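You operate a simulated robot arm through the tools that you are given. There is no shell and no other tool.

Carry out the task below with a simulated robot arm. There is one attempt and no reset: what you move stays moved.

JOB
Put things in order on the yellow bench. At the end: the grey post stands where the pink packer stood; the white post is on the blue belt box; the pink packer stands on top of the orange sample; the green stop stands where the grey post stood; whatever was shut is shut again. Leave all else as you found it, and nothing knocked over.
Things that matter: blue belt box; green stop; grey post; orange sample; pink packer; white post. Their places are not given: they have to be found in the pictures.

The check looks at the end state, three seconds after you hand in, the way a careful person would. Anything else that was tipped, shoved, dropped, spilled or broken makes it a failure.

ROBOT AND FRAMES
A 7-joint arm with a two-finger parallel gripper, fixed in place. Base frame: the origin is at the foot of the arm, x ahead of it, y to its left, z up; the work surface is at about z = 850. Lengths are in mm, angles in degrees, forces in N, time in s.
With the tool pointing down near the work surface it reaches from about 240 to 680 mm from the base axis. Its first joint turns from -66.0 to 66.0 degrees. Payload 2.4 kg.
The tool frame sits at the grasp point between the pads (the TCP): z along the fingers, y along the line on which they close. The tips reach 30 mm beyond it. The gripper opens to 94 mm. The fingers are 28 mm wide and 10 mm thick; the gripper's body (50 by 96 mm) begins 55 mm behind the TCP.
Orientation is told as [roll, pitch, yaw] about the base's x, y, z axes, in that order, counted from this pose: with the fingers straight down and closing along the base's y, the tool's x points along the base's -x, its y along +y and its z along -z.

CONTROLS
- The arm moves only by the tool arm_command. Its argument "rows" is text: rows parted by semicolons, each of 7 numbers parted by spaces: the shift along the tool's x, y, z in mm, then the turn, a rotation vector about the tool's x, y, z in degrees, then the opening, from 0 (shut) to 1 (fully open). In form: dx dy dz ax ay az grip; .... A call has 1 to 20 rows; each row shifts and turns the commanded pose from where the row before left it, along the tool's axes as they then stand. A row lasts 0.2 s, in which the tool goes at most 50 mm and 8.6 degrees; a call with a longer step from one row to the next is refused whole, and so is a gripper value outside its range. A pose out of reach is approached as far as the arm can. The call stops where the force on the tool passes 40 N (or 10 N more than at its start, if that is more) or the arm is blocked; 0.2 s more then pass. Each finger travels about 153 mm/s and halts on what it meets, pressing with about 26 N; the grip force reading is that of the motor and also rises with nothing between the fingers. The clock runs only during rows and for 0.2 s after the last one: add rows that do not move to give the fingers time. It gives the time, the measured TCP pose, the force on the tool (base axes), the opening and the grip force at its end, in the units of the frame above (readings bear some noise), with the torque about the TCP (base axes, N m) and any sound that the robot's microphone picked up, and new pictures: "pictures" is both (left out), scene, wrist or none.
- Cameras (640 x 400 px; columns grow to the right, rows downward): "scene" is fixed at [54.1, 491.5, 1442.3]; the picture's right is [-0.55, -0.83, 0.00], its down [-0.47, 0.31, -0.83] and it looks along [0.69, -0.46, -0.56] (base axes); focal length 258 px, centre (320, 200). "wrist" rides on the gripper at [76, 14, -102] in the tool frame; the picture's right is [-0.18, 0.98, 0.00], its down [-0.75, -0.14, -0.64] and it looks along [-0.63, -0.12, 0.77] (tool axes); focal length 243 px, centre (320, 200).
- locate(camera, pixels): for up to 12 pixels [column, row] of the newest picture of that camera ("zoom" is the newest enlarged one), the place [x, y, z] in the base frame of the surface seen there, good to about 2 mm. The clock stands still meanwhile.
- enlarge(camera, box): a new picture of the part [left, top, right, bottom] of that camera's present view, enlarged. The clock stands still meanwhile.
- close_job(): hands the job in; it is judged then, once.

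Unless the task says otherwise, let go and move clear before handing in.

The tools are called as name(argument=value, ...) on one line, values as JSON. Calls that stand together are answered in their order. arm_command: Moves the arm, as the interface text tells. Its arguments: {"type":"object","properties":{"rows":{"type":"string"},"pictures":{"type":"string","enum":["both","scene","wrist","none"]}},"required":["rows"]} The other tools are called the same way: locate (camera, pixels) gives the place of the surface under pixels of a picture; enlarge (camera, box) takes an enlarged picture of a part of a camera's view; close_job () hands the job in.

At the start:

```text
clock: 0.0
position: [426.1, 123.2, 1207.6]
orientation: [0.0, -0.1, -0.1]
force: [0.3, 0.2, -0.5]
torque: [0.03, 0.02, 0.04]
grip_width: 94.1
finger_force: 0.1
```

scene: 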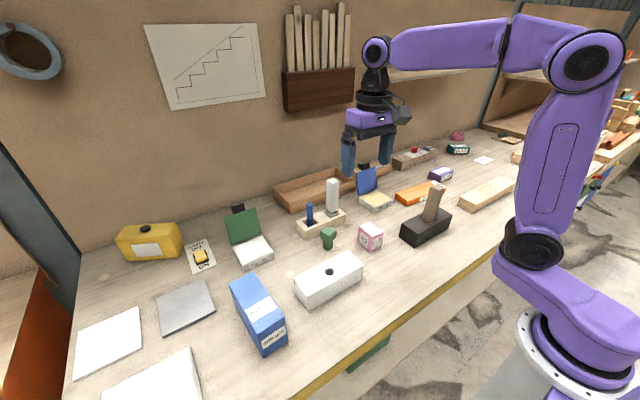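
wrist: 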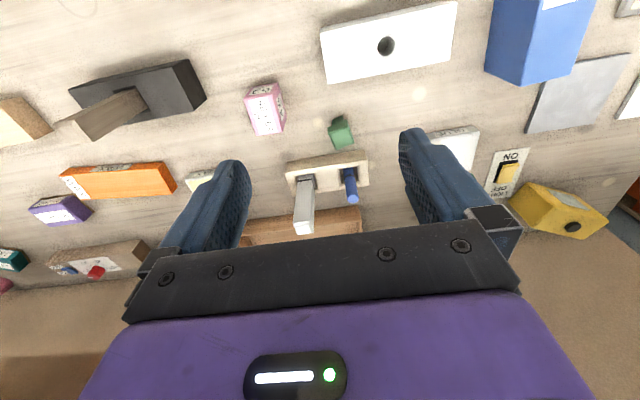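

The scene shows a blue box near (258,313), a green item at (328,238), a pink item at (370,237), posts at (332,197) and (435,203), and an orange block at (415,192). I'll enlarge to identify each one before I move.

enlarge(camera="scene", box=[210, 150, 370, 250])

enlarge(camera="scene", box=[340, 130, 500, 260])

enlarge(camera="scene", box=[70, 210, 390, 400])

enlarge(camera="wrist", box=[220, 60, 420, 240])

```text
4.00 times, centred on (290, 200) of scene
```

zoom: 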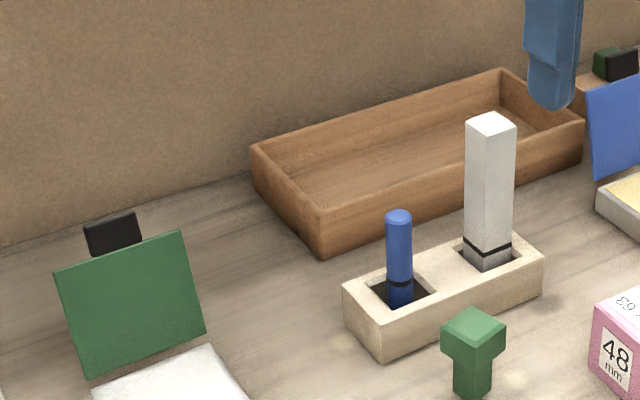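

```text
3.08 times, centred on (420, 195) of scene
```

zoom: 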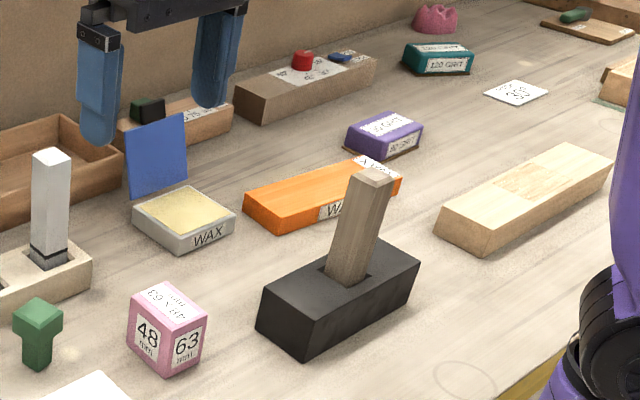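

```text
2.00 times, centred on (230, 305) of scene
```

zoom: 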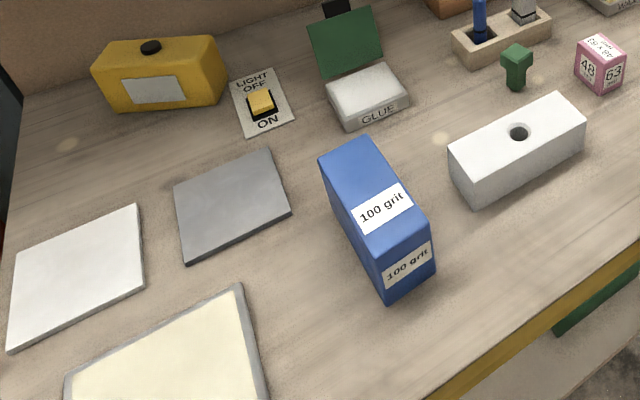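

```text
2.22 times, centred on (320, 150) of wrist
```

zoom: 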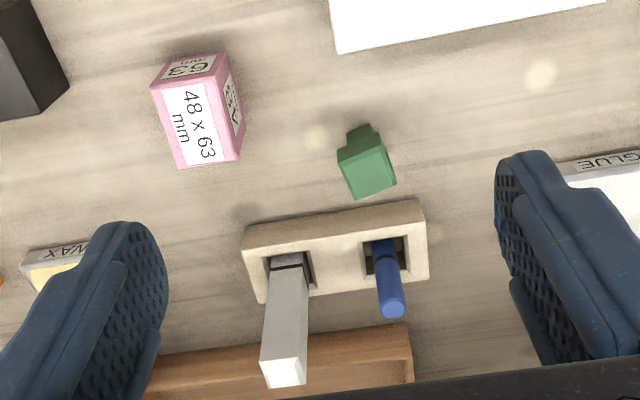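

The post at (332,197) sits in a socket block, and the black block at (435,203) may be a mallet. I can't yet tell which post is grey and which is white, so I'll look closer at the remaining areas.

enlarge(camera="scene", box=[290, 165, 350, 255])

enlarge(camera="scene", box=[280, 240, 380, 310])

enlarge(camera="scene", box=[340, 120, 480, 200])

enlarge(camera="scene", box=[480, 60, 640, 200])

enlarge(camera="wrist", box=[0, 50, 240, 290])

enlarge(camera="wrist", box=[300, 0, 640, 250])

```text
4.44 times, centred on (320, 210) of scene
```

zoom: 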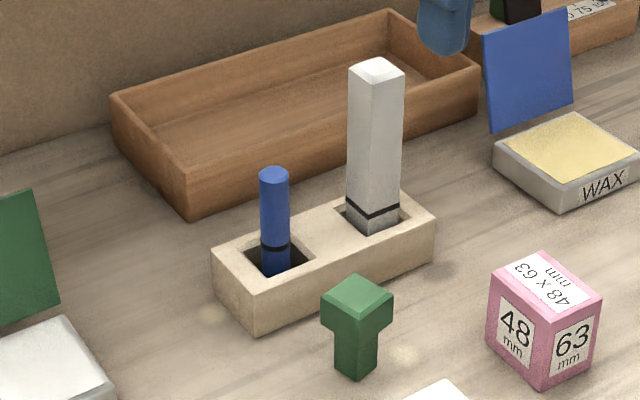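

```text
5.71 times, centred on (330, 275) of scene
```

zoom: 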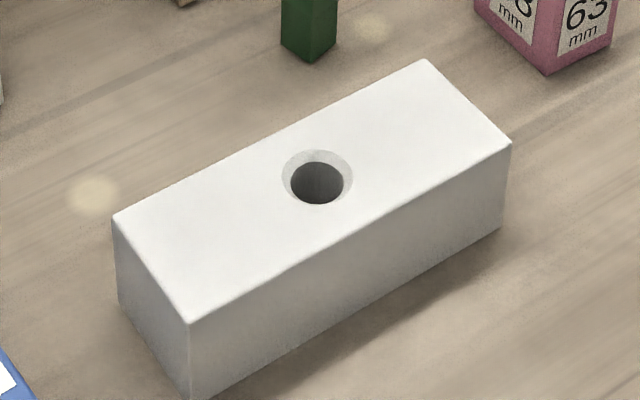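

```text
4.57 times, centred on (410, 160) of scene
```

zoom: 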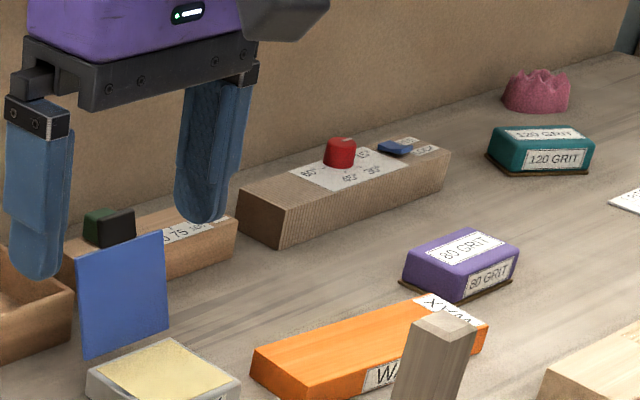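

```text
2.86 times, centred on (560, 130) of scene
```

zoom: 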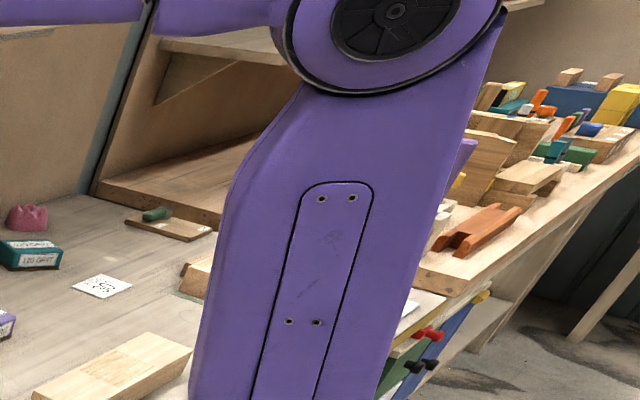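

```text
1.67 times, centred on (120, 170) of wrist
```

zoom: 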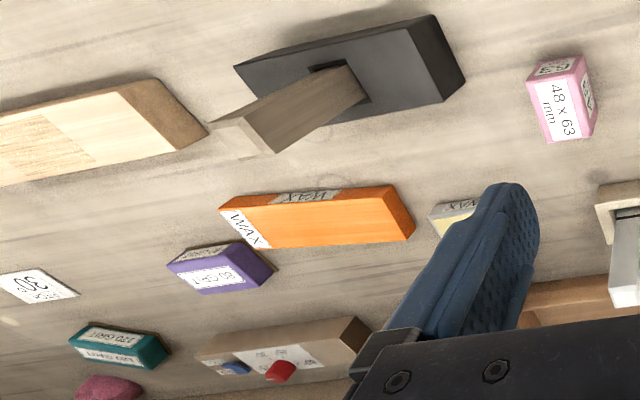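

```text
1.60 times, centred on (470, 125) of wrist
```

zoom: 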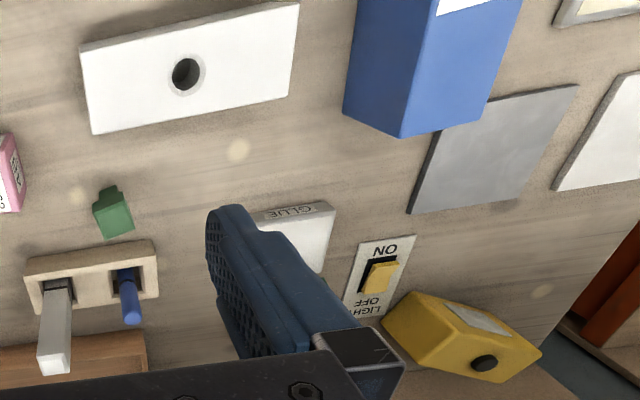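

The banded post at (332,197) looks white. The leaning post at (435,203), set in a black block, looks grey. I'll zoom in on the black block and measure it.

enlarge(camera="scene", box=[390, 175, 470, 250])

```text
5.33 times, centred on (430, 212) of scene
```

zoom: 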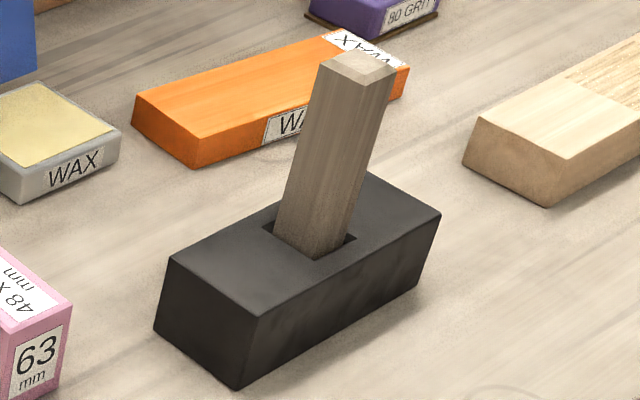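

The zoom shows a post about 30 mm square leaning in a socket that is larger than it. I'll measure the corners of the block, the hole and the post.

locate(camera="zoom", pixels=[[173, 259], [262, 315], [438, 215], [370, 175], [264, 226], [318, 258], [355, 238], [321, 68], [367, 79], [392, 66], [347, 52], [310, 245]])

locate(camera="zoom", pixels=[[237, 385], [157, 330], [136, 96], [193, 137], [405, 70], [194, 166], [338, 36], [280, 230], [345, 240], [365, 100], [325, 100], [60, 300]])

locate(camera="scene", pixels=[[232, 282], [246, 273], [273, 272], [262, 331], [285, 320], [260, 353], [286, 342], [295, 278], [305, 303], [362, 278], [353, 254], [330, 272]])

```text
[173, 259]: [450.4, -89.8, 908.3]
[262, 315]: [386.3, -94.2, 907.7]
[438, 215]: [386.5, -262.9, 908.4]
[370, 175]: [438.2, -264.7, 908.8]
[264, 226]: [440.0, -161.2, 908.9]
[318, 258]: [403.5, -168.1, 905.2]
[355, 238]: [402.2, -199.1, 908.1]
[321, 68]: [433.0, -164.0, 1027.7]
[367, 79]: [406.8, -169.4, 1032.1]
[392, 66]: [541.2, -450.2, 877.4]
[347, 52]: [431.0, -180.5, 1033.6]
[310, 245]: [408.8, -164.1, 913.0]
```

```text
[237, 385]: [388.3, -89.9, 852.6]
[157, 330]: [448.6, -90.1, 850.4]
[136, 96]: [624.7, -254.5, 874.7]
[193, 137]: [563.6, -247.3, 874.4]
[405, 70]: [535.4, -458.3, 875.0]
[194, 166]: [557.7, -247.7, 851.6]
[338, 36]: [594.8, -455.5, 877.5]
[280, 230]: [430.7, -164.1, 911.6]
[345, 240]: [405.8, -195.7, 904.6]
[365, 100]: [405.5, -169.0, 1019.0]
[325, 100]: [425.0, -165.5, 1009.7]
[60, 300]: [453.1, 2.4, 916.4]
```

```text
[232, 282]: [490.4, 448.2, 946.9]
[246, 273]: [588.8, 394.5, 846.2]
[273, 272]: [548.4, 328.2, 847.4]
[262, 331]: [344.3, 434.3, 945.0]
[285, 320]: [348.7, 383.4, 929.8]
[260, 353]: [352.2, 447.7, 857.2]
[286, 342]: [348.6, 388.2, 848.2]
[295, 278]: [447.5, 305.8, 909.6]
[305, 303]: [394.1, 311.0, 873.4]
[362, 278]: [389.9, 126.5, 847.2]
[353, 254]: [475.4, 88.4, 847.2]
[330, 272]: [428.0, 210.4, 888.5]
```

The post in the black block is actually upright: about x 405–433, y −164 to −196, top at about z 1032. It sits in a hole about 38 mm wide. Next I'll measure the pink packer, green stop, white post and blue box.

enlarge(camera="scene", box=[310, 210, 390, 260])

locate(camera="zoom", pixels=[[388, 125], [448, 89], [572, 150], [508, 195], [388, 240], [502, 315], [566, 267], [90, 175], [170, 157], [145, 315], [195, 290], [146, 160]])

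enlarge(camera="scene", box=[290, 170, 370, 240])

```text
8.00 times, centred on (350, 235) of scene
```

zoom: 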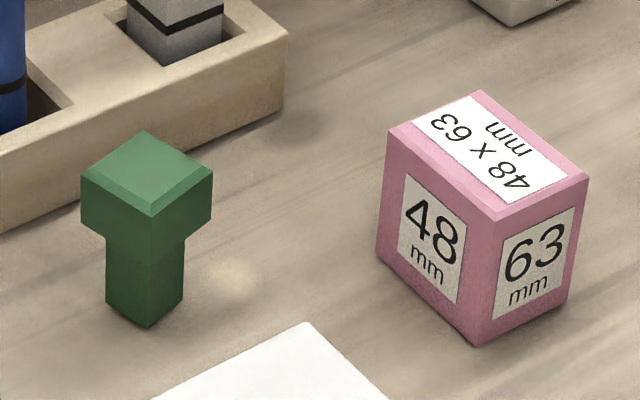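

```text
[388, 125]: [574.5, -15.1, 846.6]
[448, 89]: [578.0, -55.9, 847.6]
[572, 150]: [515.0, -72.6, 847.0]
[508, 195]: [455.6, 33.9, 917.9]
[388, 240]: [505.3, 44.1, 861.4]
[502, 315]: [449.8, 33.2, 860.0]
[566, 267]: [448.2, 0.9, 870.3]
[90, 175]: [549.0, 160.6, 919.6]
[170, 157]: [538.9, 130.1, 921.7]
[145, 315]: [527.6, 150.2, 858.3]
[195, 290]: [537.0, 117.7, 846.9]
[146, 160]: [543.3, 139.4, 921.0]
```

```text
5.71 times, centred on (330, 205) of scene
```

zoom: 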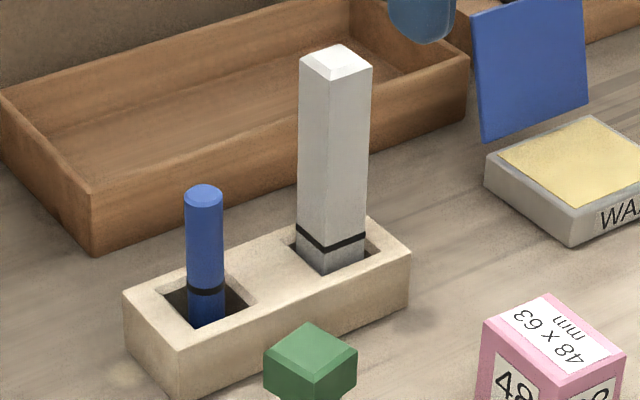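

The pink packer's top is at about z 918 and the green stop's top at about 921. I'll measure the white post and its socket in the current zoom, then go back to the pink and green.

locate(camera="zoom", pixels=[[303, 63], [332, 78], [368, 66], [338, 50], [298, 240], [326, 268], [362, 252], [128, 300], [178, 345], [406, 255], [370, 222], [180, 395]])

locate(camera="zoom", pixels=[[290, 245], [385, 252], [205, 190], [187, 250], [222, 250], [205, 315], [335, 64], [332, 150], [328, 220], [160, 295], [250, 295], [310, 345]])

enlarge(camera="scene", box=[310, 210, 390, 260])

locate(camera="zoom", pixels=[[393, 129], [480, 94], [584, 178], [497, 217], [380, 258], [474, 343], [565, 302], [84, 172], [146, 134], [209, 174], [150, 213], [148, 325]])

locate(camera="zoom", pixels=[[110, 300], [180, 295], [125, 250], [170, 250], [148, 180], [490, 155], [83, 220], [150, 250], [230, 300], [430, 240], [540, 255], [300, 350]])

```text
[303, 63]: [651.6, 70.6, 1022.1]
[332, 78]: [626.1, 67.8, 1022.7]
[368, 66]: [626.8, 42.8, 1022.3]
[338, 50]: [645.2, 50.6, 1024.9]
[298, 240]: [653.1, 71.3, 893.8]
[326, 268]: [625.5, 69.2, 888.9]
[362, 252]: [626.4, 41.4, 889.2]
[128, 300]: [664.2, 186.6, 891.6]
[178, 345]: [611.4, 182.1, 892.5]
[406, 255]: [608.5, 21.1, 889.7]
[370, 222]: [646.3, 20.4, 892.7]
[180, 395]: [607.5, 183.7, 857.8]
```

```text
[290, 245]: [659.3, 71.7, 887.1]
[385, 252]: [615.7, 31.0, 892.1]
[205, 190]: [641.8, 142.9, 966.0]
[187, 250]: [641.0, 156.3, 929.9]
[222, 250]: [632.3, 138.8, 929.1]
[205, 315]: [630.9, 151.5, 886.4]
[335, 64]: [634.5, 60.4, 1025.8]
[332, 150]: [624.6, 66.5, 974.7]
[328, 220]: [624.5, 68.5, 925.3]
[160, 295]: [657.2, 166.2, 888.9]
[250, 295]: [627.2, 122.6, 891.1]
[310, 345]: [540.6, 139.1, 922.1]
```

```text
8.00 times, centred on (350, 235) of scene
```

zoom: 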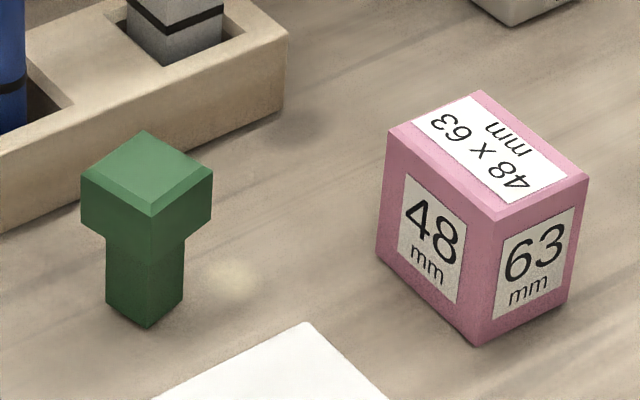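

```text
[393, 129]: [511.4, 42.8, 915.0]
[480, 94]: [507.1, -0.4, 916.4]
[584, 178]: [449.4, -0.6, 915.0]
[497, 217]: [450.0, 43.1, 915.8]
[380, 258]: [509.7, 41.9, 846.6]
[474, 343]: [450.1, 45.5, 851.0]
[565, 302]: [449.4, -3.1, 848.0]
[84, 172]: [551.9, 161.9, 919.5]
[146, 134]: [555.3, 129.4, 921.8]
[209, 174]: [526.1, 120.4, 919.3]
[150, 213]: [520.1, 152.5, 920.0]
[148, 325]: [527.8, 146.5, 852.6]
```

```text
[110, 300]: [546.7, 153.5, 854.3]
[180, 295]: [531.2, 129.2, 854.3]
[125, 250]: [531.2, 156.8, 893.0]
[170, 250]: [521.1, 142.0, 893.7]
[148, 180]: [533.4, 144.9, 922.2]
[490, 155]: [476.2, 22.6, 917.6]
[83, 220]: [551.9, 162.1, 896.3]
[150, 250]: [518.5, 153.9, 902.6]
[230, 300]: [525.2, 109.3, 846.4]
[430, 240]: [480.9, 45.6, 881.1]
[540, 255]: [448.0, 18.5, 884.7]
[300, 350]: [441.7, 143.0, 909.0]
```

Everything needed is now measured: pink is centred near (480, 21), its top is at z 917, and it is about 62×46 mm. Grey is near (419, −180), green near (538, 141) and white near (639, 56). I'll move above the pink packer with the gripper open and take fresh pictures.

arm_command(rows="-13.5 -25.5 27 0 0 0 1; -13.5 -25.5 27 0 0 0 1; -13.5 -25.5 27 0 0 0 1; -13.4 -25.7 26.6 0 0 0 1; 0 0 0 0 0 0 1", pictures="both")

```text
clock: 1.2
position: [480.6, 21.1, 1099.1]
orientation: [0.1, 0.0, -0.1]
force: [0.1, -0.3, -0.3]
torque: [-0.02, -0.02, 0.01]
grip_width: 94.3
finger_force: 0.3
```

scene: 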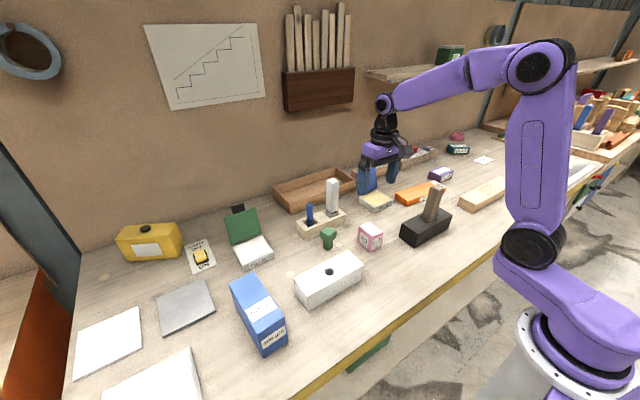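
wrist: 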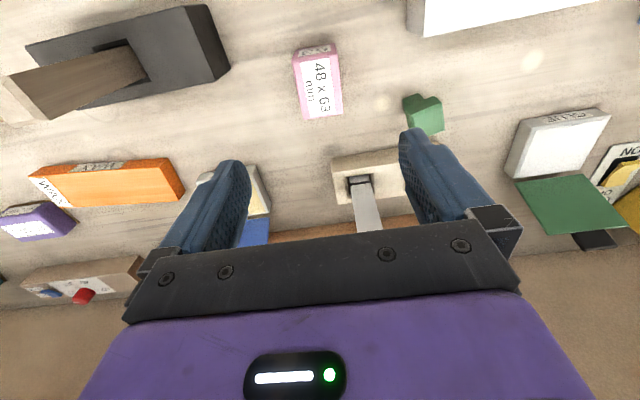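

The arm is above the pink packer and the bench is undisturbed. Before descending, I'll check pink's corners from the wrist view (pixels near 295–342, 45–120) against the earlier numbers, along with its neighbours.

enlarge(camera="wrist", box=[260, 20, 380, 140])

enlarge(camera="wrist", box=[0, 0, 240, 150])

```text
3.33 times, centred on (320, 80) of wrist
```

zoom: 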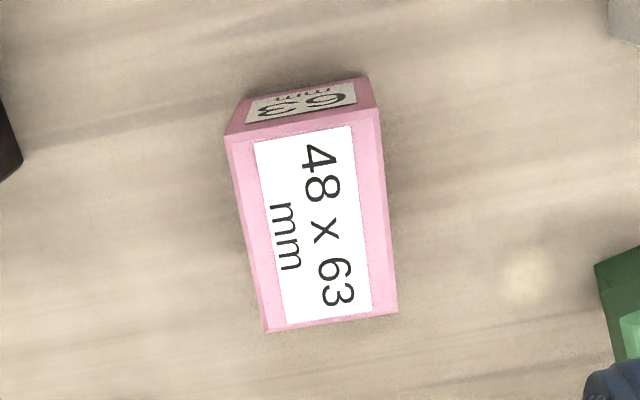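

```text
2.67 times, centred on (120, 75) of wrist
```

zoom: 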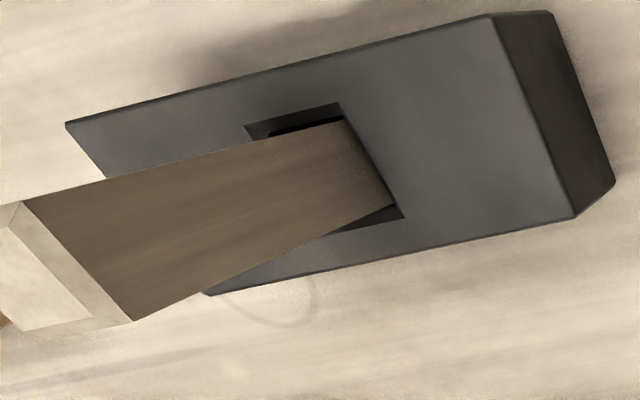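

In the wrist view the post in the black block looks brownish, so I want to be sure which post the job calls "grey". I'll compare the colours at high zoom.

enlarge(camera="scene", box=[420, 178, 452, 224])

enlarge(camera="scene", box=[320, 174, 346, 220])

enlarge(camera="scene", box=[100, 215, 220, 280])

enlarge(camera="scene", box=[220, 265, 300, 365])

enlarge(camera="scene", box=[400, 110, 520, 210])

```text
8.70 times, centred on (436, 201) of scene
```

zoom: 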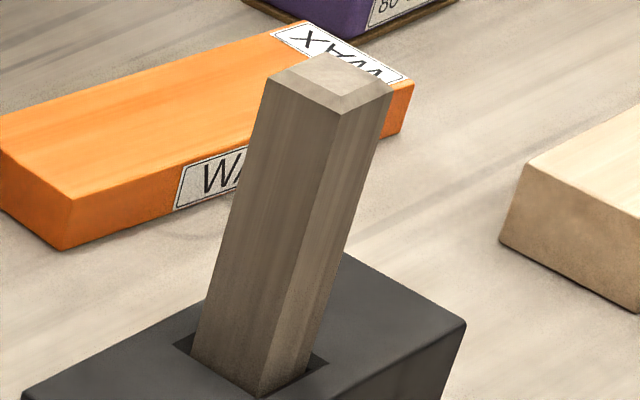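

```text
8.70 times, centred on (333, 197) of scene
```

zoom: 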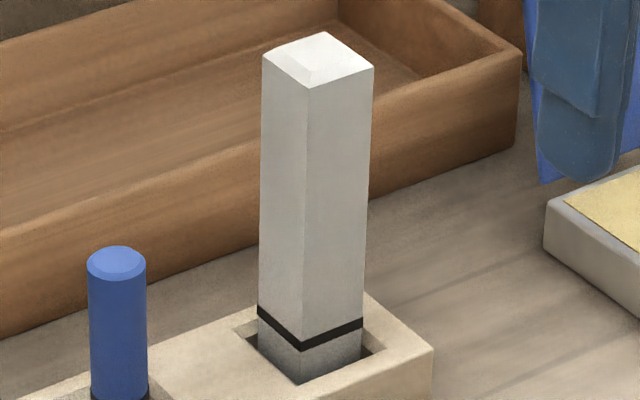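

```text
5.33 times, centred on (160, 248) of scene
```

zoom: 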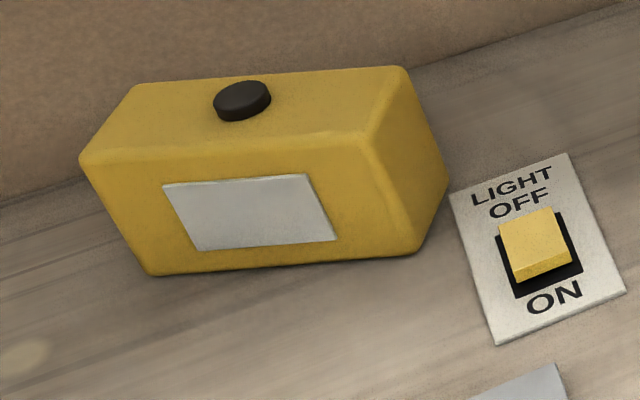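

```text
4.00 times, centred on (260, 315) of scene
```

zoom: 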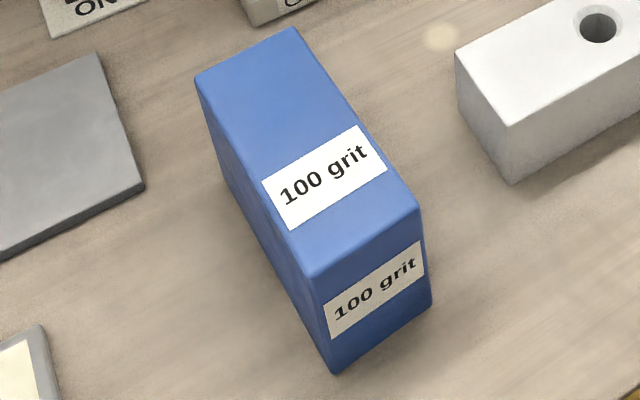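

```text
4.00 times, centred on (460, 160) of scene
```

zoom: 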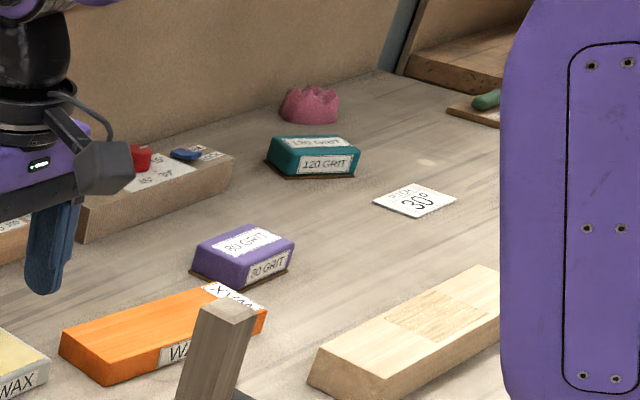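

The only two posts in view are the banded white one and the grey-grained one in the black block. The robot hides part of the right side, so I'll swing over there with nothing in the gripper and check for another post.

arm_command(rows="0 -40 -20 0 0 0 1; 0 -45 -20 0 0 0 1; 0 -45 -10 0 0 0 1; 0 -45 0 0 0 0 1; 0 -45 0 0 0 0 1; 0 -45 0 0 0 0 1; 0 0 0 0 0 0 1", pictures="both")

```text
clock: 2.8
position: [481.9, -244.8, 1152.1]
orientation: [-0.1, 0.0, 0.1]
force: [-0.6, 1.0, 0.1]
torque: [0.02, -0.03, 0.0]
grip_width: 93.9
finger_force: 0.0
```

scene: 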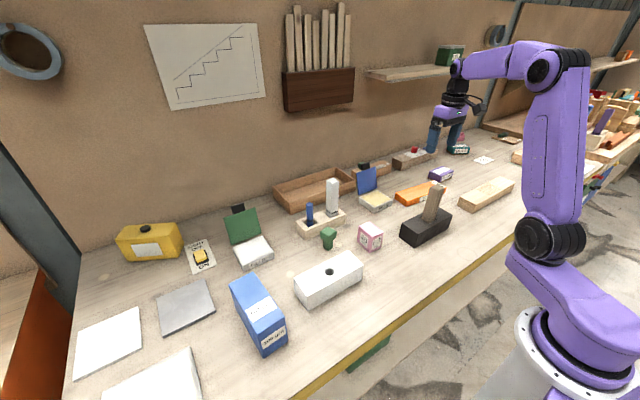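
wrist: 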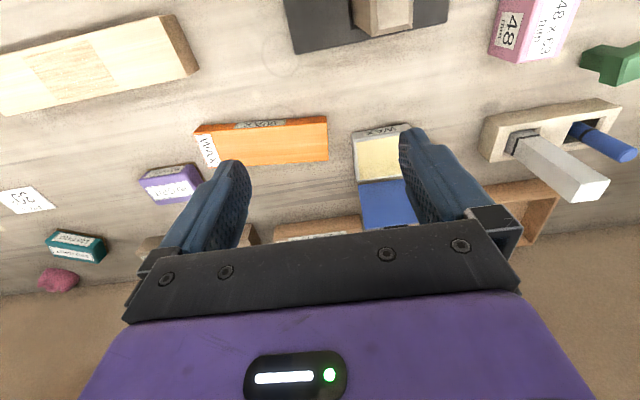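

There's no further post on the right, so grey is the one in the black block and white is the banded one. I'll measure the orange sample and the wax tin from here for placing the pink packer.

enlarge(camera="wrist", box=[180, 90, 440, 250])

locate(camera="wrist", pixels=[[203, 134], [211, 165], [326, 120], [326, 158], [265, 145], [356, 138], [403, 130], [360, 178], [362, 192], [147, 185], [190, 180], [418, 225]])

enlarge(camera="wrist", box=[280, 0, 460, 60])

```text
2.46 times, centred on (310, 170) of wrist
```

zoom: 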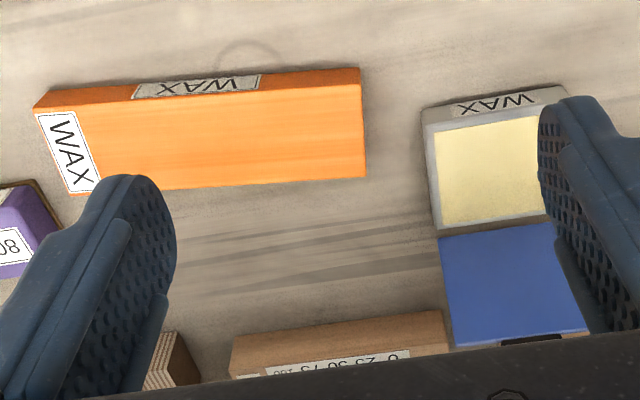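

```text
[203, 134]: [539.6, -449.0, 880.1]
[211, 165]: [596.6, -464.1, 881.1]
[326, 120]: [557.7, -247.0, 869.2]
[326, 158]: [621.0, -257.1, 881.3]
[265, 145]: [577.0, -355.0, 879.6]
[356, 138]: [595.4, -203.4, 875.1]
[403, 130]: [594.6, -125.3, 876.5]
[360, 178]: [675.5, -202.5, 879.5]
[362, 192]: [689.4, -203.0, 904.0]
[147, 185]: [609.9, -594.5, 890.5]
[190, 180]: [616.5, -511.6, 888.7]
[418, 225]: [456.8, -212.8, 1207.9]
```

```text
3.56 times, centred on (370, 30) of wrist
```

zoom: 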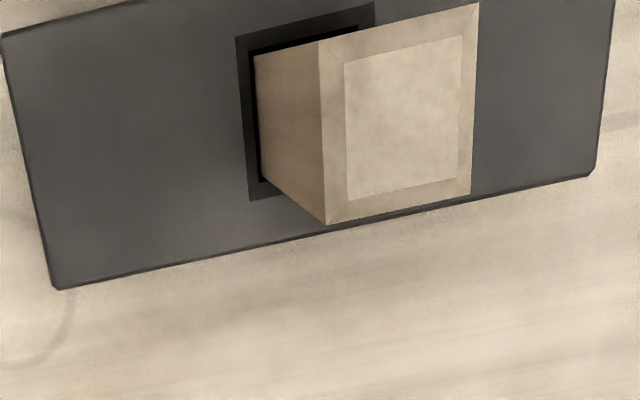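

From this angle the post in the black block looks beige. I'll look at the banded post from the same viewpoint and compare it with things that are certainly white.

enlarge(camera="wrist", box=[470, 0, 640, 220])

enlarge(camera="scene", box=[280, 170, 400, 310])

enlarge(camera="scene", box=[340, 20, 640, 200])

```text
1.82 times, centred on (555, 110) of wrist
```

zoom: 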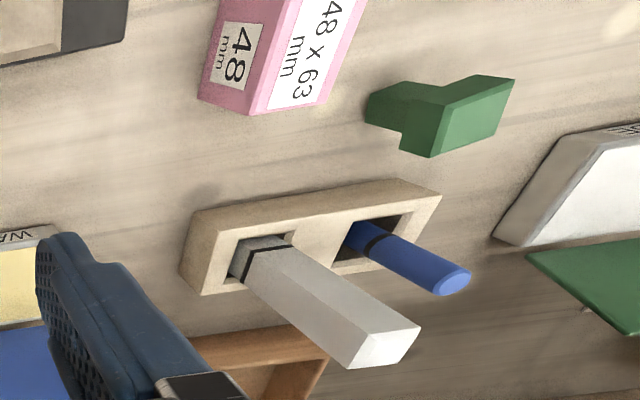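

```text
2.86 times, centred on (340, 240) of scene
```

zoom: 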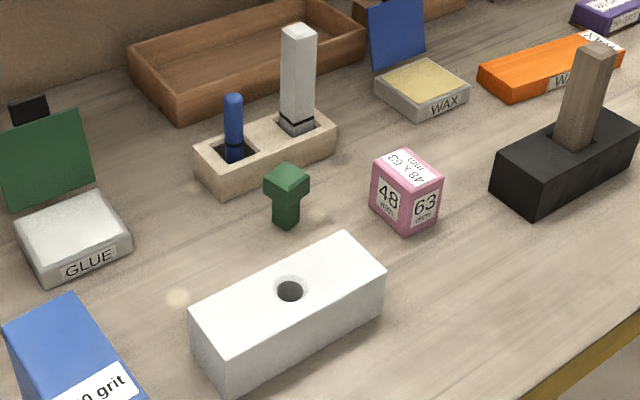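

```text
2.13 times, centred on (490, 110) of scene
```

zoom: 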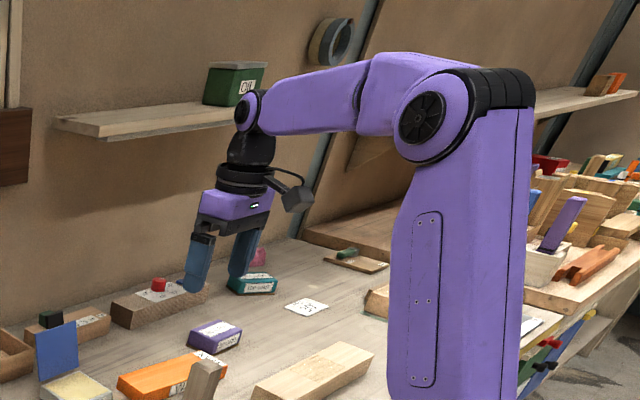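

Only two posts exist, and the banded one matches the white block's shade, so the mapping holds. I'll go back over pink (480, 21) and descend to about mid-height with the fingers open.

arm_command(rows="0 44 8 0 0 0 1; 0 44 8 0 0 0 1; 0 44 8 0 0 0 1; 0 44 8 0 0 0 1; 0 44 9 0 0 0 1; 0 45 9 0 0 0 1; 0 0 40 0 0 0 1; 0 0 40 0 0 0 1; 0 0 40 0 0 0 1; 0 0 40 0 0 0 1; 0 0 30 0 0 0 1; 0 0 18 0 0 0 1; 0 0 0 0 0 0 1", pictures="both")

```text
clock: 5.6
position: [479.3, 20.7, 891.9]
orientation: [0.0, 0.0, 0.0]
force: [0.5, -1.1, 0.9]
torque: [-0.02, 0.06, -0.03]
grip_width: 94.1
finger_force: 0.1
```

scene: 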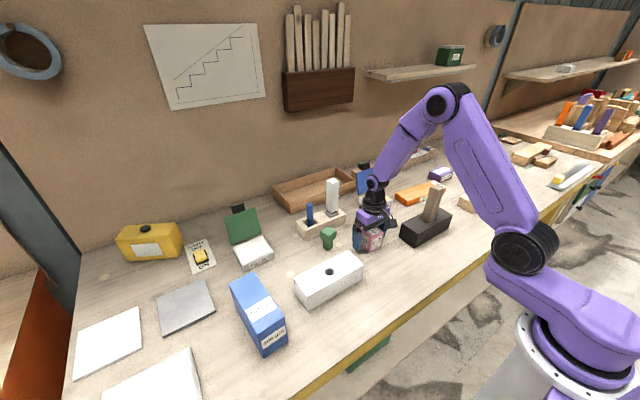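
wrist: 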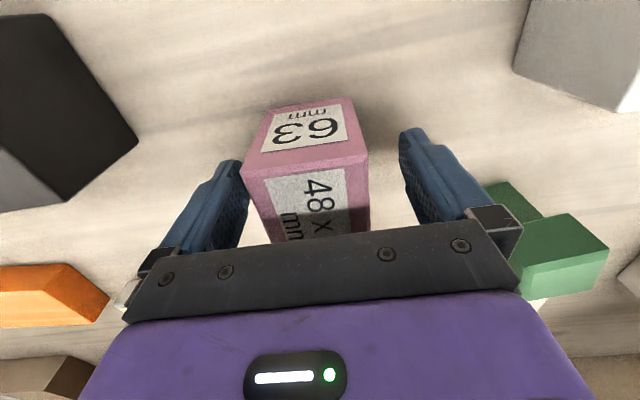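

The wrist view shows pink between the fingers (243–368, 100–240). I'll close and check the grip.

arm_command(rows="0 0 0 0 0 0 0.7; 0 0 0 0 0 0 0.55; 0 0 0 0 0 0 0.45; 0 0 0 0 0 0 0.4; 0 0 0 0 0 0 0.3; 0 0 0 0 0 0 0.3", pictures="wrist")

```text
clock: 7.0
position: [480.3, 21.6, 892.1]
orientation: [0.0, 0.0, 0.0]
force: [0.7, -0.5, 1.3]
torque: [0.0, -0.03, 0.01]
grip_width: 52.0
finger_force: 25.7
```

wrist: 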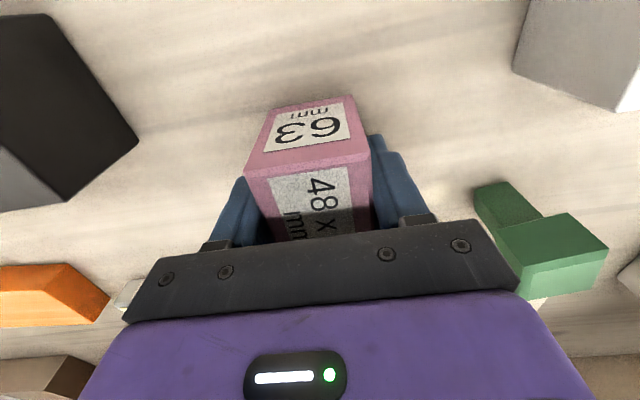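

It gripped at 52.0 mm with 25.7 N. I'll lift it slowly first to check it holds.

arm_command(rows="0 0 -5 0 0 0 0.3; 0 0 -10 0 0 0 0.3; 0 0 -20 0 0 0 0.3; 0 0 -30 0 0 0 0.3; 0 0 0 0 0 0 0.3", pictures="both")

```text
clock: 8.2
position: [479.3, 21.7, 959.3]
orientation: [0.0, 0.0, 0.0]
force: [-0.2, -0.1, -1.9]
torque: [0.01, 0.0, -0.01]
grip_width: 51.9
finger_force: 25.8
```

scene: 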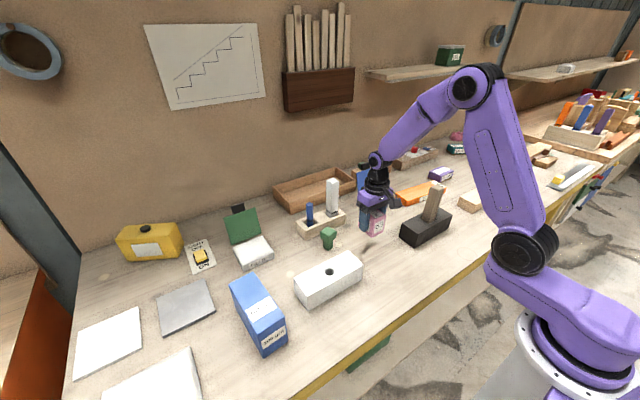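
wrist: 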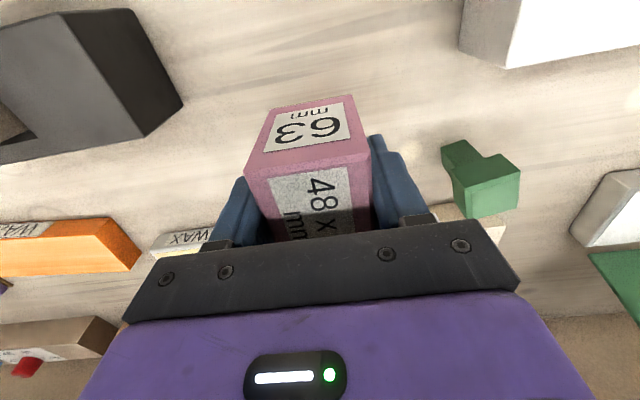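

Pink is lifted (about 2 N) and hanging straight. I'll raise it clear, carry it over the orange sample at about (586.5, −295), and turn to yaw −7° to match the sample.

arm_command(rows="0 0 -40 0 0 0 0.3; 0 0 -45 0 0 0 0.3; 0 0 -45 0 0 0 0.3; 0 0 -13 0 0 0 0.3; -13.3 -39.5 0 0 0 0 0.3; -13.3 -39.5 0 0 0 0 0.3; -13.3 -39.5 0 0 0 0 0.3; -13.3 -39.5 0 0 0 0 0.3; -13.3 -39.5 0 0 0 0 0.3; -13.3 -39.5 0 0 0 0 0.3; -13.3 -39.5 0 0 0 0 0.3; -13.4 -39.5 0 0 0 0 0.3; 0 0 0 0 0 3.5 0.3; 0 0 0 0 0 3.5 0.3; 0 0 0 0 0 0 0.3", pictures="both")

```text
clock: 11.4
position: [583.9, -293.9, 1099.4]
orientation: [0.0, 0.0, -7.0]
force: [-0.2, 1.1, -1.1]
torque: [-0.01, -0.01, -0.01]
grip_width: 52.2
finger_force: 26.0
```

scene: 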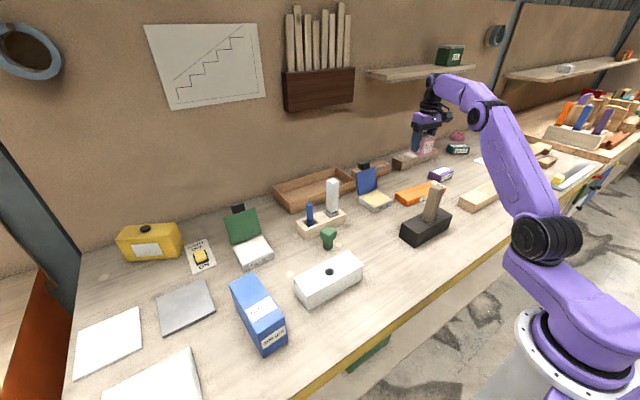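
wrist: 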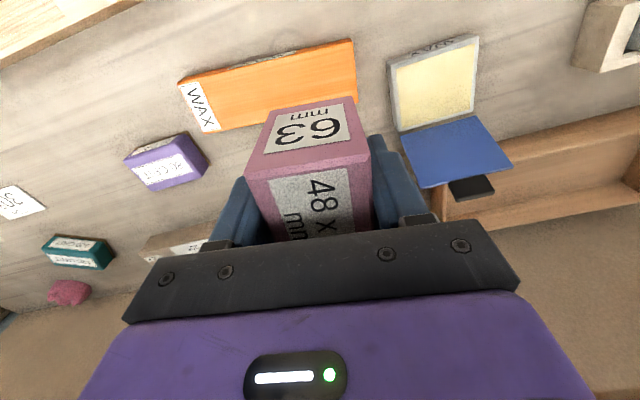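

Pink is hanging above the orange sample, though still short of it in perspective. I'll remeasure the orange sample's top from this close wrist view before descending.

enlarge(camera="wrist", box=[160, 20, 380, 150])

locate(camera="wrist", pixels=[[183, 85], [353, 48], [206, 129], [357, 92], [270, 80], [353, 60], [356, 84], [300, 62], [270, 105]])

```text
2.91 times, centred on (270, 85) of wrist
```

zoom: 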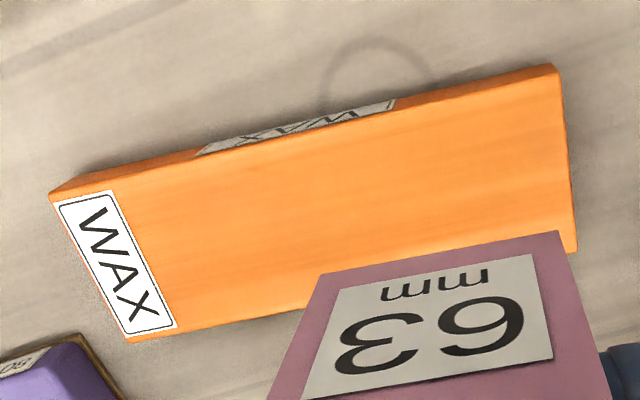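

```text
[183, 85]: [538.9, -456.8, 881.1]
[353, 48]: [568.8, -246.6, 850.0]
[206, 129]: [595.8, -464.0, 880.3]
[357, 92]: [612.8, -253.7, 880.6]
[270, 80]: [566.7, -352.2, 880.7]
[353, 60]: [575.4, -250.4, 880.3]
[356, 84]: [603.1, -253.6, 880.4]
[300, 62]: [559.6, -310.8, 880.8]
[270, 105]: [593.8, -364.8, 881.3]
```

The orange top is at about z 880, and its centre line at y = −295 is near x 587. I'll descend to about 8 mm above contact, nudge 2 mm forward, and check the pose.

arm_command(rows="0 0 40 0 0 0 0.3; 0 0 40 0 0 0 0.3; -2 0 40 0 0 0 0.3; 0 0 30 0 0 0 0.3; 0 0 15 0 0 0 0.3; 0 0 0 0 0 0 0.3; 0 0 0 0 0 0 0.3", pictures="both")

```text
clock: 13.0
position: [588.2, -295.4, 936.3]
orientation: [0.0, 0.0, -7.1]
force: [0.3, 0.0, -0.6]
torque: [-0.01, -0.02, 0.03]
grip_width: 51.8
finger_force: 26.3
```

scene: 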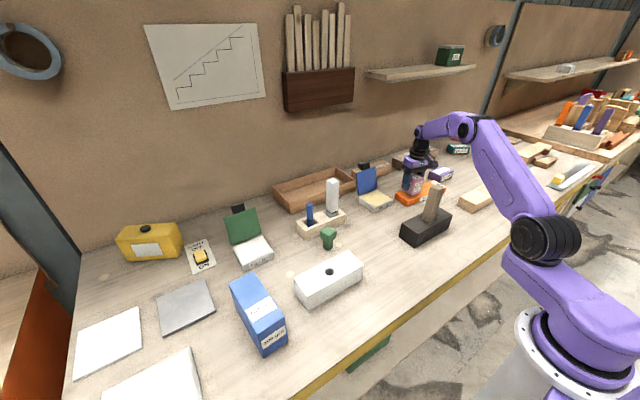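
wrist: 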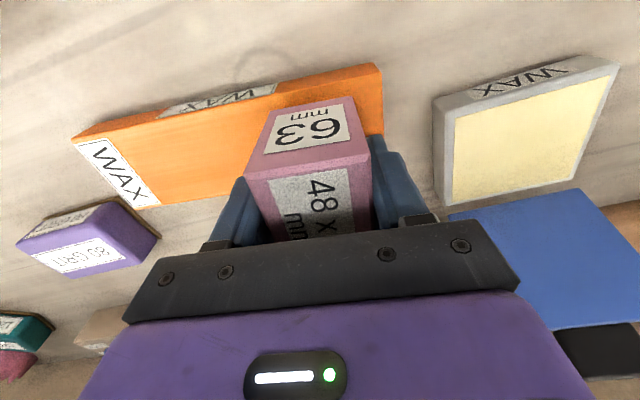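

Pink is over the orange sample near its near end. I'll step down in small increments and watch the force for contact.

arm_command(rows="0 0 3 0 0 0 0.3; 0 0 3 0 0 0 0.3; 0 0 2 0 0 0 0.3; 0 0 1.5 0 0 0 0.3; 0 0 0 0 0 0 0.3", pictures="wrist")

```text
clock: 14.2
position: [586.9, -294.5, 925.2]
orientation: [0.0, 0.0, -7.0]
force: [-0.1, 0.2, -0.9]
torque: [-0.03, 0.0, 0.02]
grip_width: 51.8
finger_force: 26.3
```

wrist: 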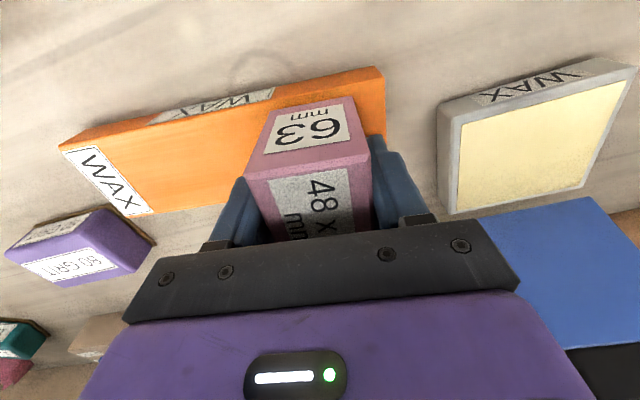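

There's no contact yet at z 925. I'll continue down in 1 mm steps.

arm_command(rows="0 0 1 0 0 0 0.3; 0 0 1 0 0 0 0.3; 0 0 0 0 0 0 0.3", pictures="none")

arm_command(rows="0 0 0.7 0 0 0 0.3; 0 0 0.7 0 0 0 0.3; 0 0 0 0 0 0 0.3", pictures="none")

```text
clock: 15.0
position: [586.5, -294.0, 924.4]
orientation: [0.0, 0.0, -7.0]
force: [-0.2, 0.3, -1.4]
torque: [0.0, 0.0, -0.01]
grip_width: 51.9
finger_force: 25.6
```

```text
clock: 15.8
position: [587.8, -293.1, 923.3]
orientation: [-0.1, -0.1, -6.9]
force: [-0.3, 0.1, -1.2]
torque: [0.0, -0.02, 0.02]
grip_width: 51.9
finger_force: 26.1
```

The force still reads about −1.2 N, so pink is still hanging. I'll keep stepping down.

arm_command(rows="0 0 0.7 0 0 0 0.3; 0 0 0.7 0 0 0 0.3; 0 0 0 0 0 0 0.3", pictures="none")

arm_command(rows="0 0 0.7 0 0 0 0.3; 0 0 0.7 0 0 0 0.3; 0 0 0 0 0 0 0.3", pictures="scene")

```text
clock: 16.6
position: [587.0, -294.4, 922.6]
orientation: [0.0, -0.1, -6.9]
force: [-6.5, 5.1, 19.8]
torque: [0.14, 0.37, -0.02]
grip_width: 51.6
finger_force: 26.1
```

```text
clock: 17.4
position: [589.3, -295.1, 920.4]
orientation: [0.0, -0.4, -6.8]
force: [-0.5, 4.1, 24.6]
torque: [0.09, -0.09, -0.03]
grip_width: 52.1
finger_force: 25.9
```

scene: 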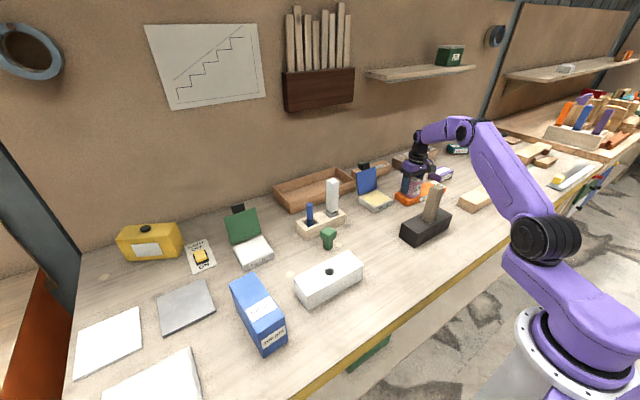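

Contact is at about z 921 with 25 N. I'll ease up about 1.3 mm to unload, open partway, and retreat straight up.

arm_command(rows="0 0 -0.7 0 0 0 0.3; 0 0 -0.7 0 0 0 0.3; 0 0 0 0 0 0 0.6; 0 0 0 0 0 0 0.7; 0 0 0 0 0 0 0.75; 0 0 0 0 0 0 0.75", pictures="wrist")

arm_command(rows="0 0 -5 0 0 0 0.75; 0 0 -15 0 0 0 0.75; 0 0 -30 0 0 0 0.75; 0 0 -40 0 0 0 0.75; 0 0 -45 0 0 0 0.75; 0 0 -45 0 0 0 0.75; 0 0 0 0 0 0 0.75", pictures="both")

```text
clock: 18.8
position: [587.5, -293.5, 921.0]
orientation: [0.0, 0.0, -7.0]
force: [-0.8, 0.1, 0.7]
torque: [-0.02, -0.02, -0.01]
grip_width: 71.0
finger_force: 0.0
```

wrist: 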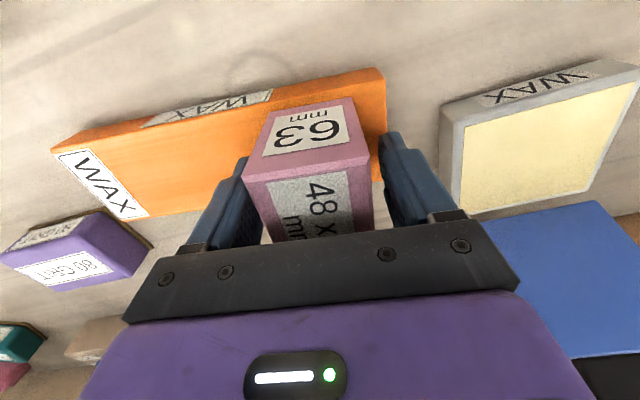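

```text
clock: 20.4
position: [589.5, -292.9, 1099.8]
orientation: [0.0, 0.0, -6.9]
force: [0.7, 0.2, 0.1]
torque: [0.0, -0.02, 0.05]
grip_width: 70.5
finger_force: 0.1
```

scene: 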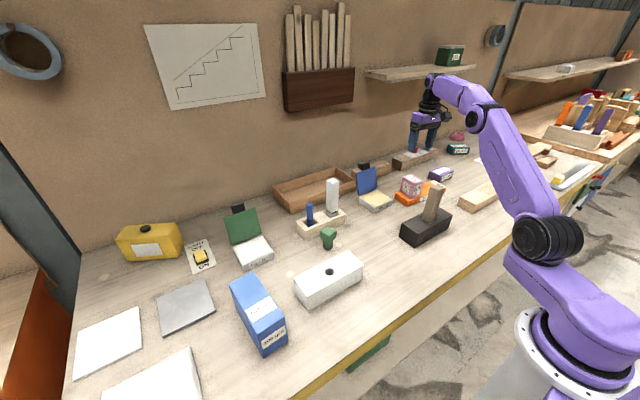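
wrist: 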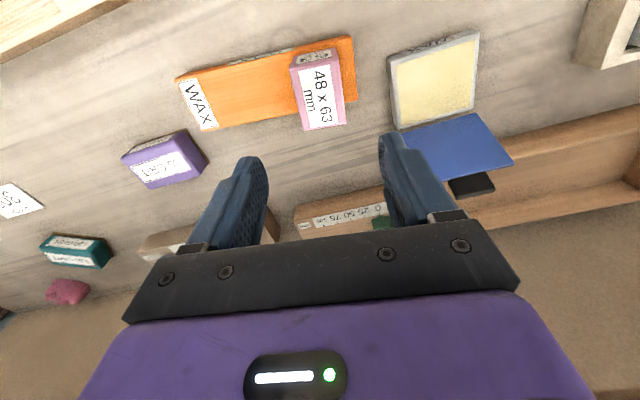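

Pink is standing squarely on the orange sample (wrist pixels 291–346, 48–130). Next is the grey post: I'll turn back to yaw 0 and hover above (419, −180).

arm_command(rows="0 0 -20 0 0 -3.5 1; 0 0 -20 0 0 -3.5 1; 34 23 0 0 0 0 1; 34 23 0 0 0 0 1; 34 23 0 0 0 0 1; 34 23 0 0 0 0 1; 34 23 0 0 0 0 1; 0 0 0 0 0 0 1", pictures="both")

```text
clock: 22.2
position: [554.0, -209.8, 1169.5]
orientation: [0.0, 0.1, 0.0]
force: [0.0, 0.9, -0.7]
torque: [0.01, -0.01, 0.0]
grip_width: 93.8
finger_force: 0.0
out of reach, approached as far as the arm can: row 2, 3, 4, 5, 6, 7
```

scene: 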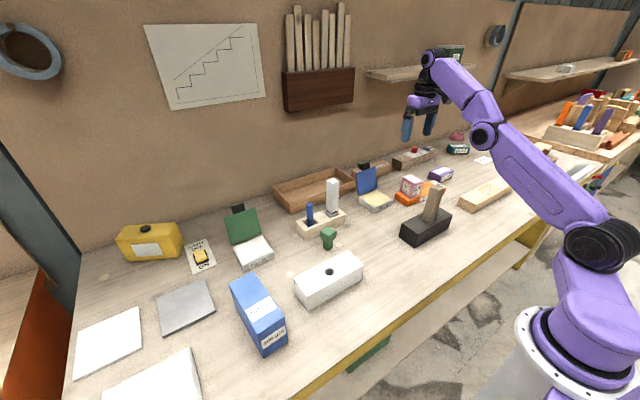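
wrist: 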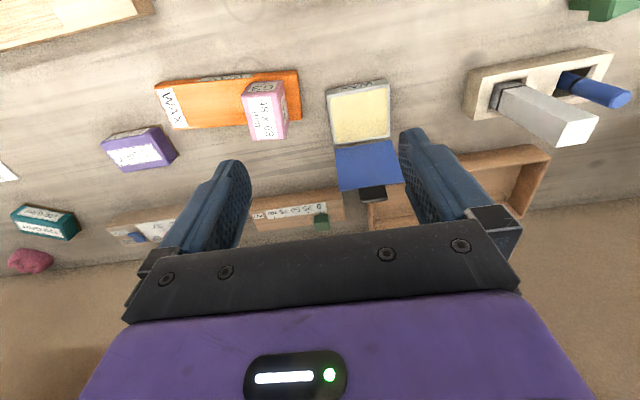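

The arm reported it was out of reach and stopped at (554, −210, 1170), with the bench untouched. I'll send a no-move row to see whether it is still converging.

arm_command(rows="0 0 0 0 0 0 1; 0 0 0 0 0 0 1", pictures="none")

```text
clock: 22.8
position: [555.0, -210.3, 1170.5]
orientation: [-0.1, 0.0, 0.0]
force: [-0.5, 1.0, 0.5]
torque: [-0.03, -0.01, -0.01]
grip_width: 93.8
finger_force: 0.0
```

It's holding at (555, −210, 1170). I'll take small steps, lowering and pulling in, to see how the command is tracked.

arm_command(rows="10 0 10 0 0 0 1; 0 0 0 0 0 0 1", pictures="none")

```text
clock: 23.4
position: [555.5, -213.1, 1165.2]
orientation: [0.0, 0.0, 0.0]
force: [0.0, 0.2, -0.7]
torque: [0.03, 0.01, 0.01]
grip_width: 93.9
finger_force: 0.0
out of reach, approached as far as the arm can: row 1
```

The arm seems held by a joint limit it picked up while overstretched. I'll go straight down a little, which is clear below, to bring it back to a workable posture.

arm_command(rows="0 0 15 0 0 0 1; 0 0 15 0 0 0 1; 0 0 15 0 0 0 1; 0 0 0 0 0 0 1", pictures="scene")

```text
clock: 24.4
position: [571.6, -216.4, 1126.8]
orientation: [0.0, 0.1, 0.0]
force: [-0.4, -0.6, -0.2]
torque: [0.0, 0.03, 0.0]
grip_width: 94.1
finger_force: 0.0
out of reach, approached as far as the arm can: row 1, 2, 3
```

scene: 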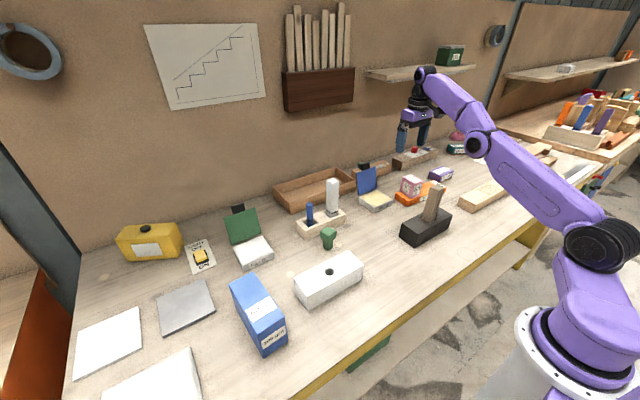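

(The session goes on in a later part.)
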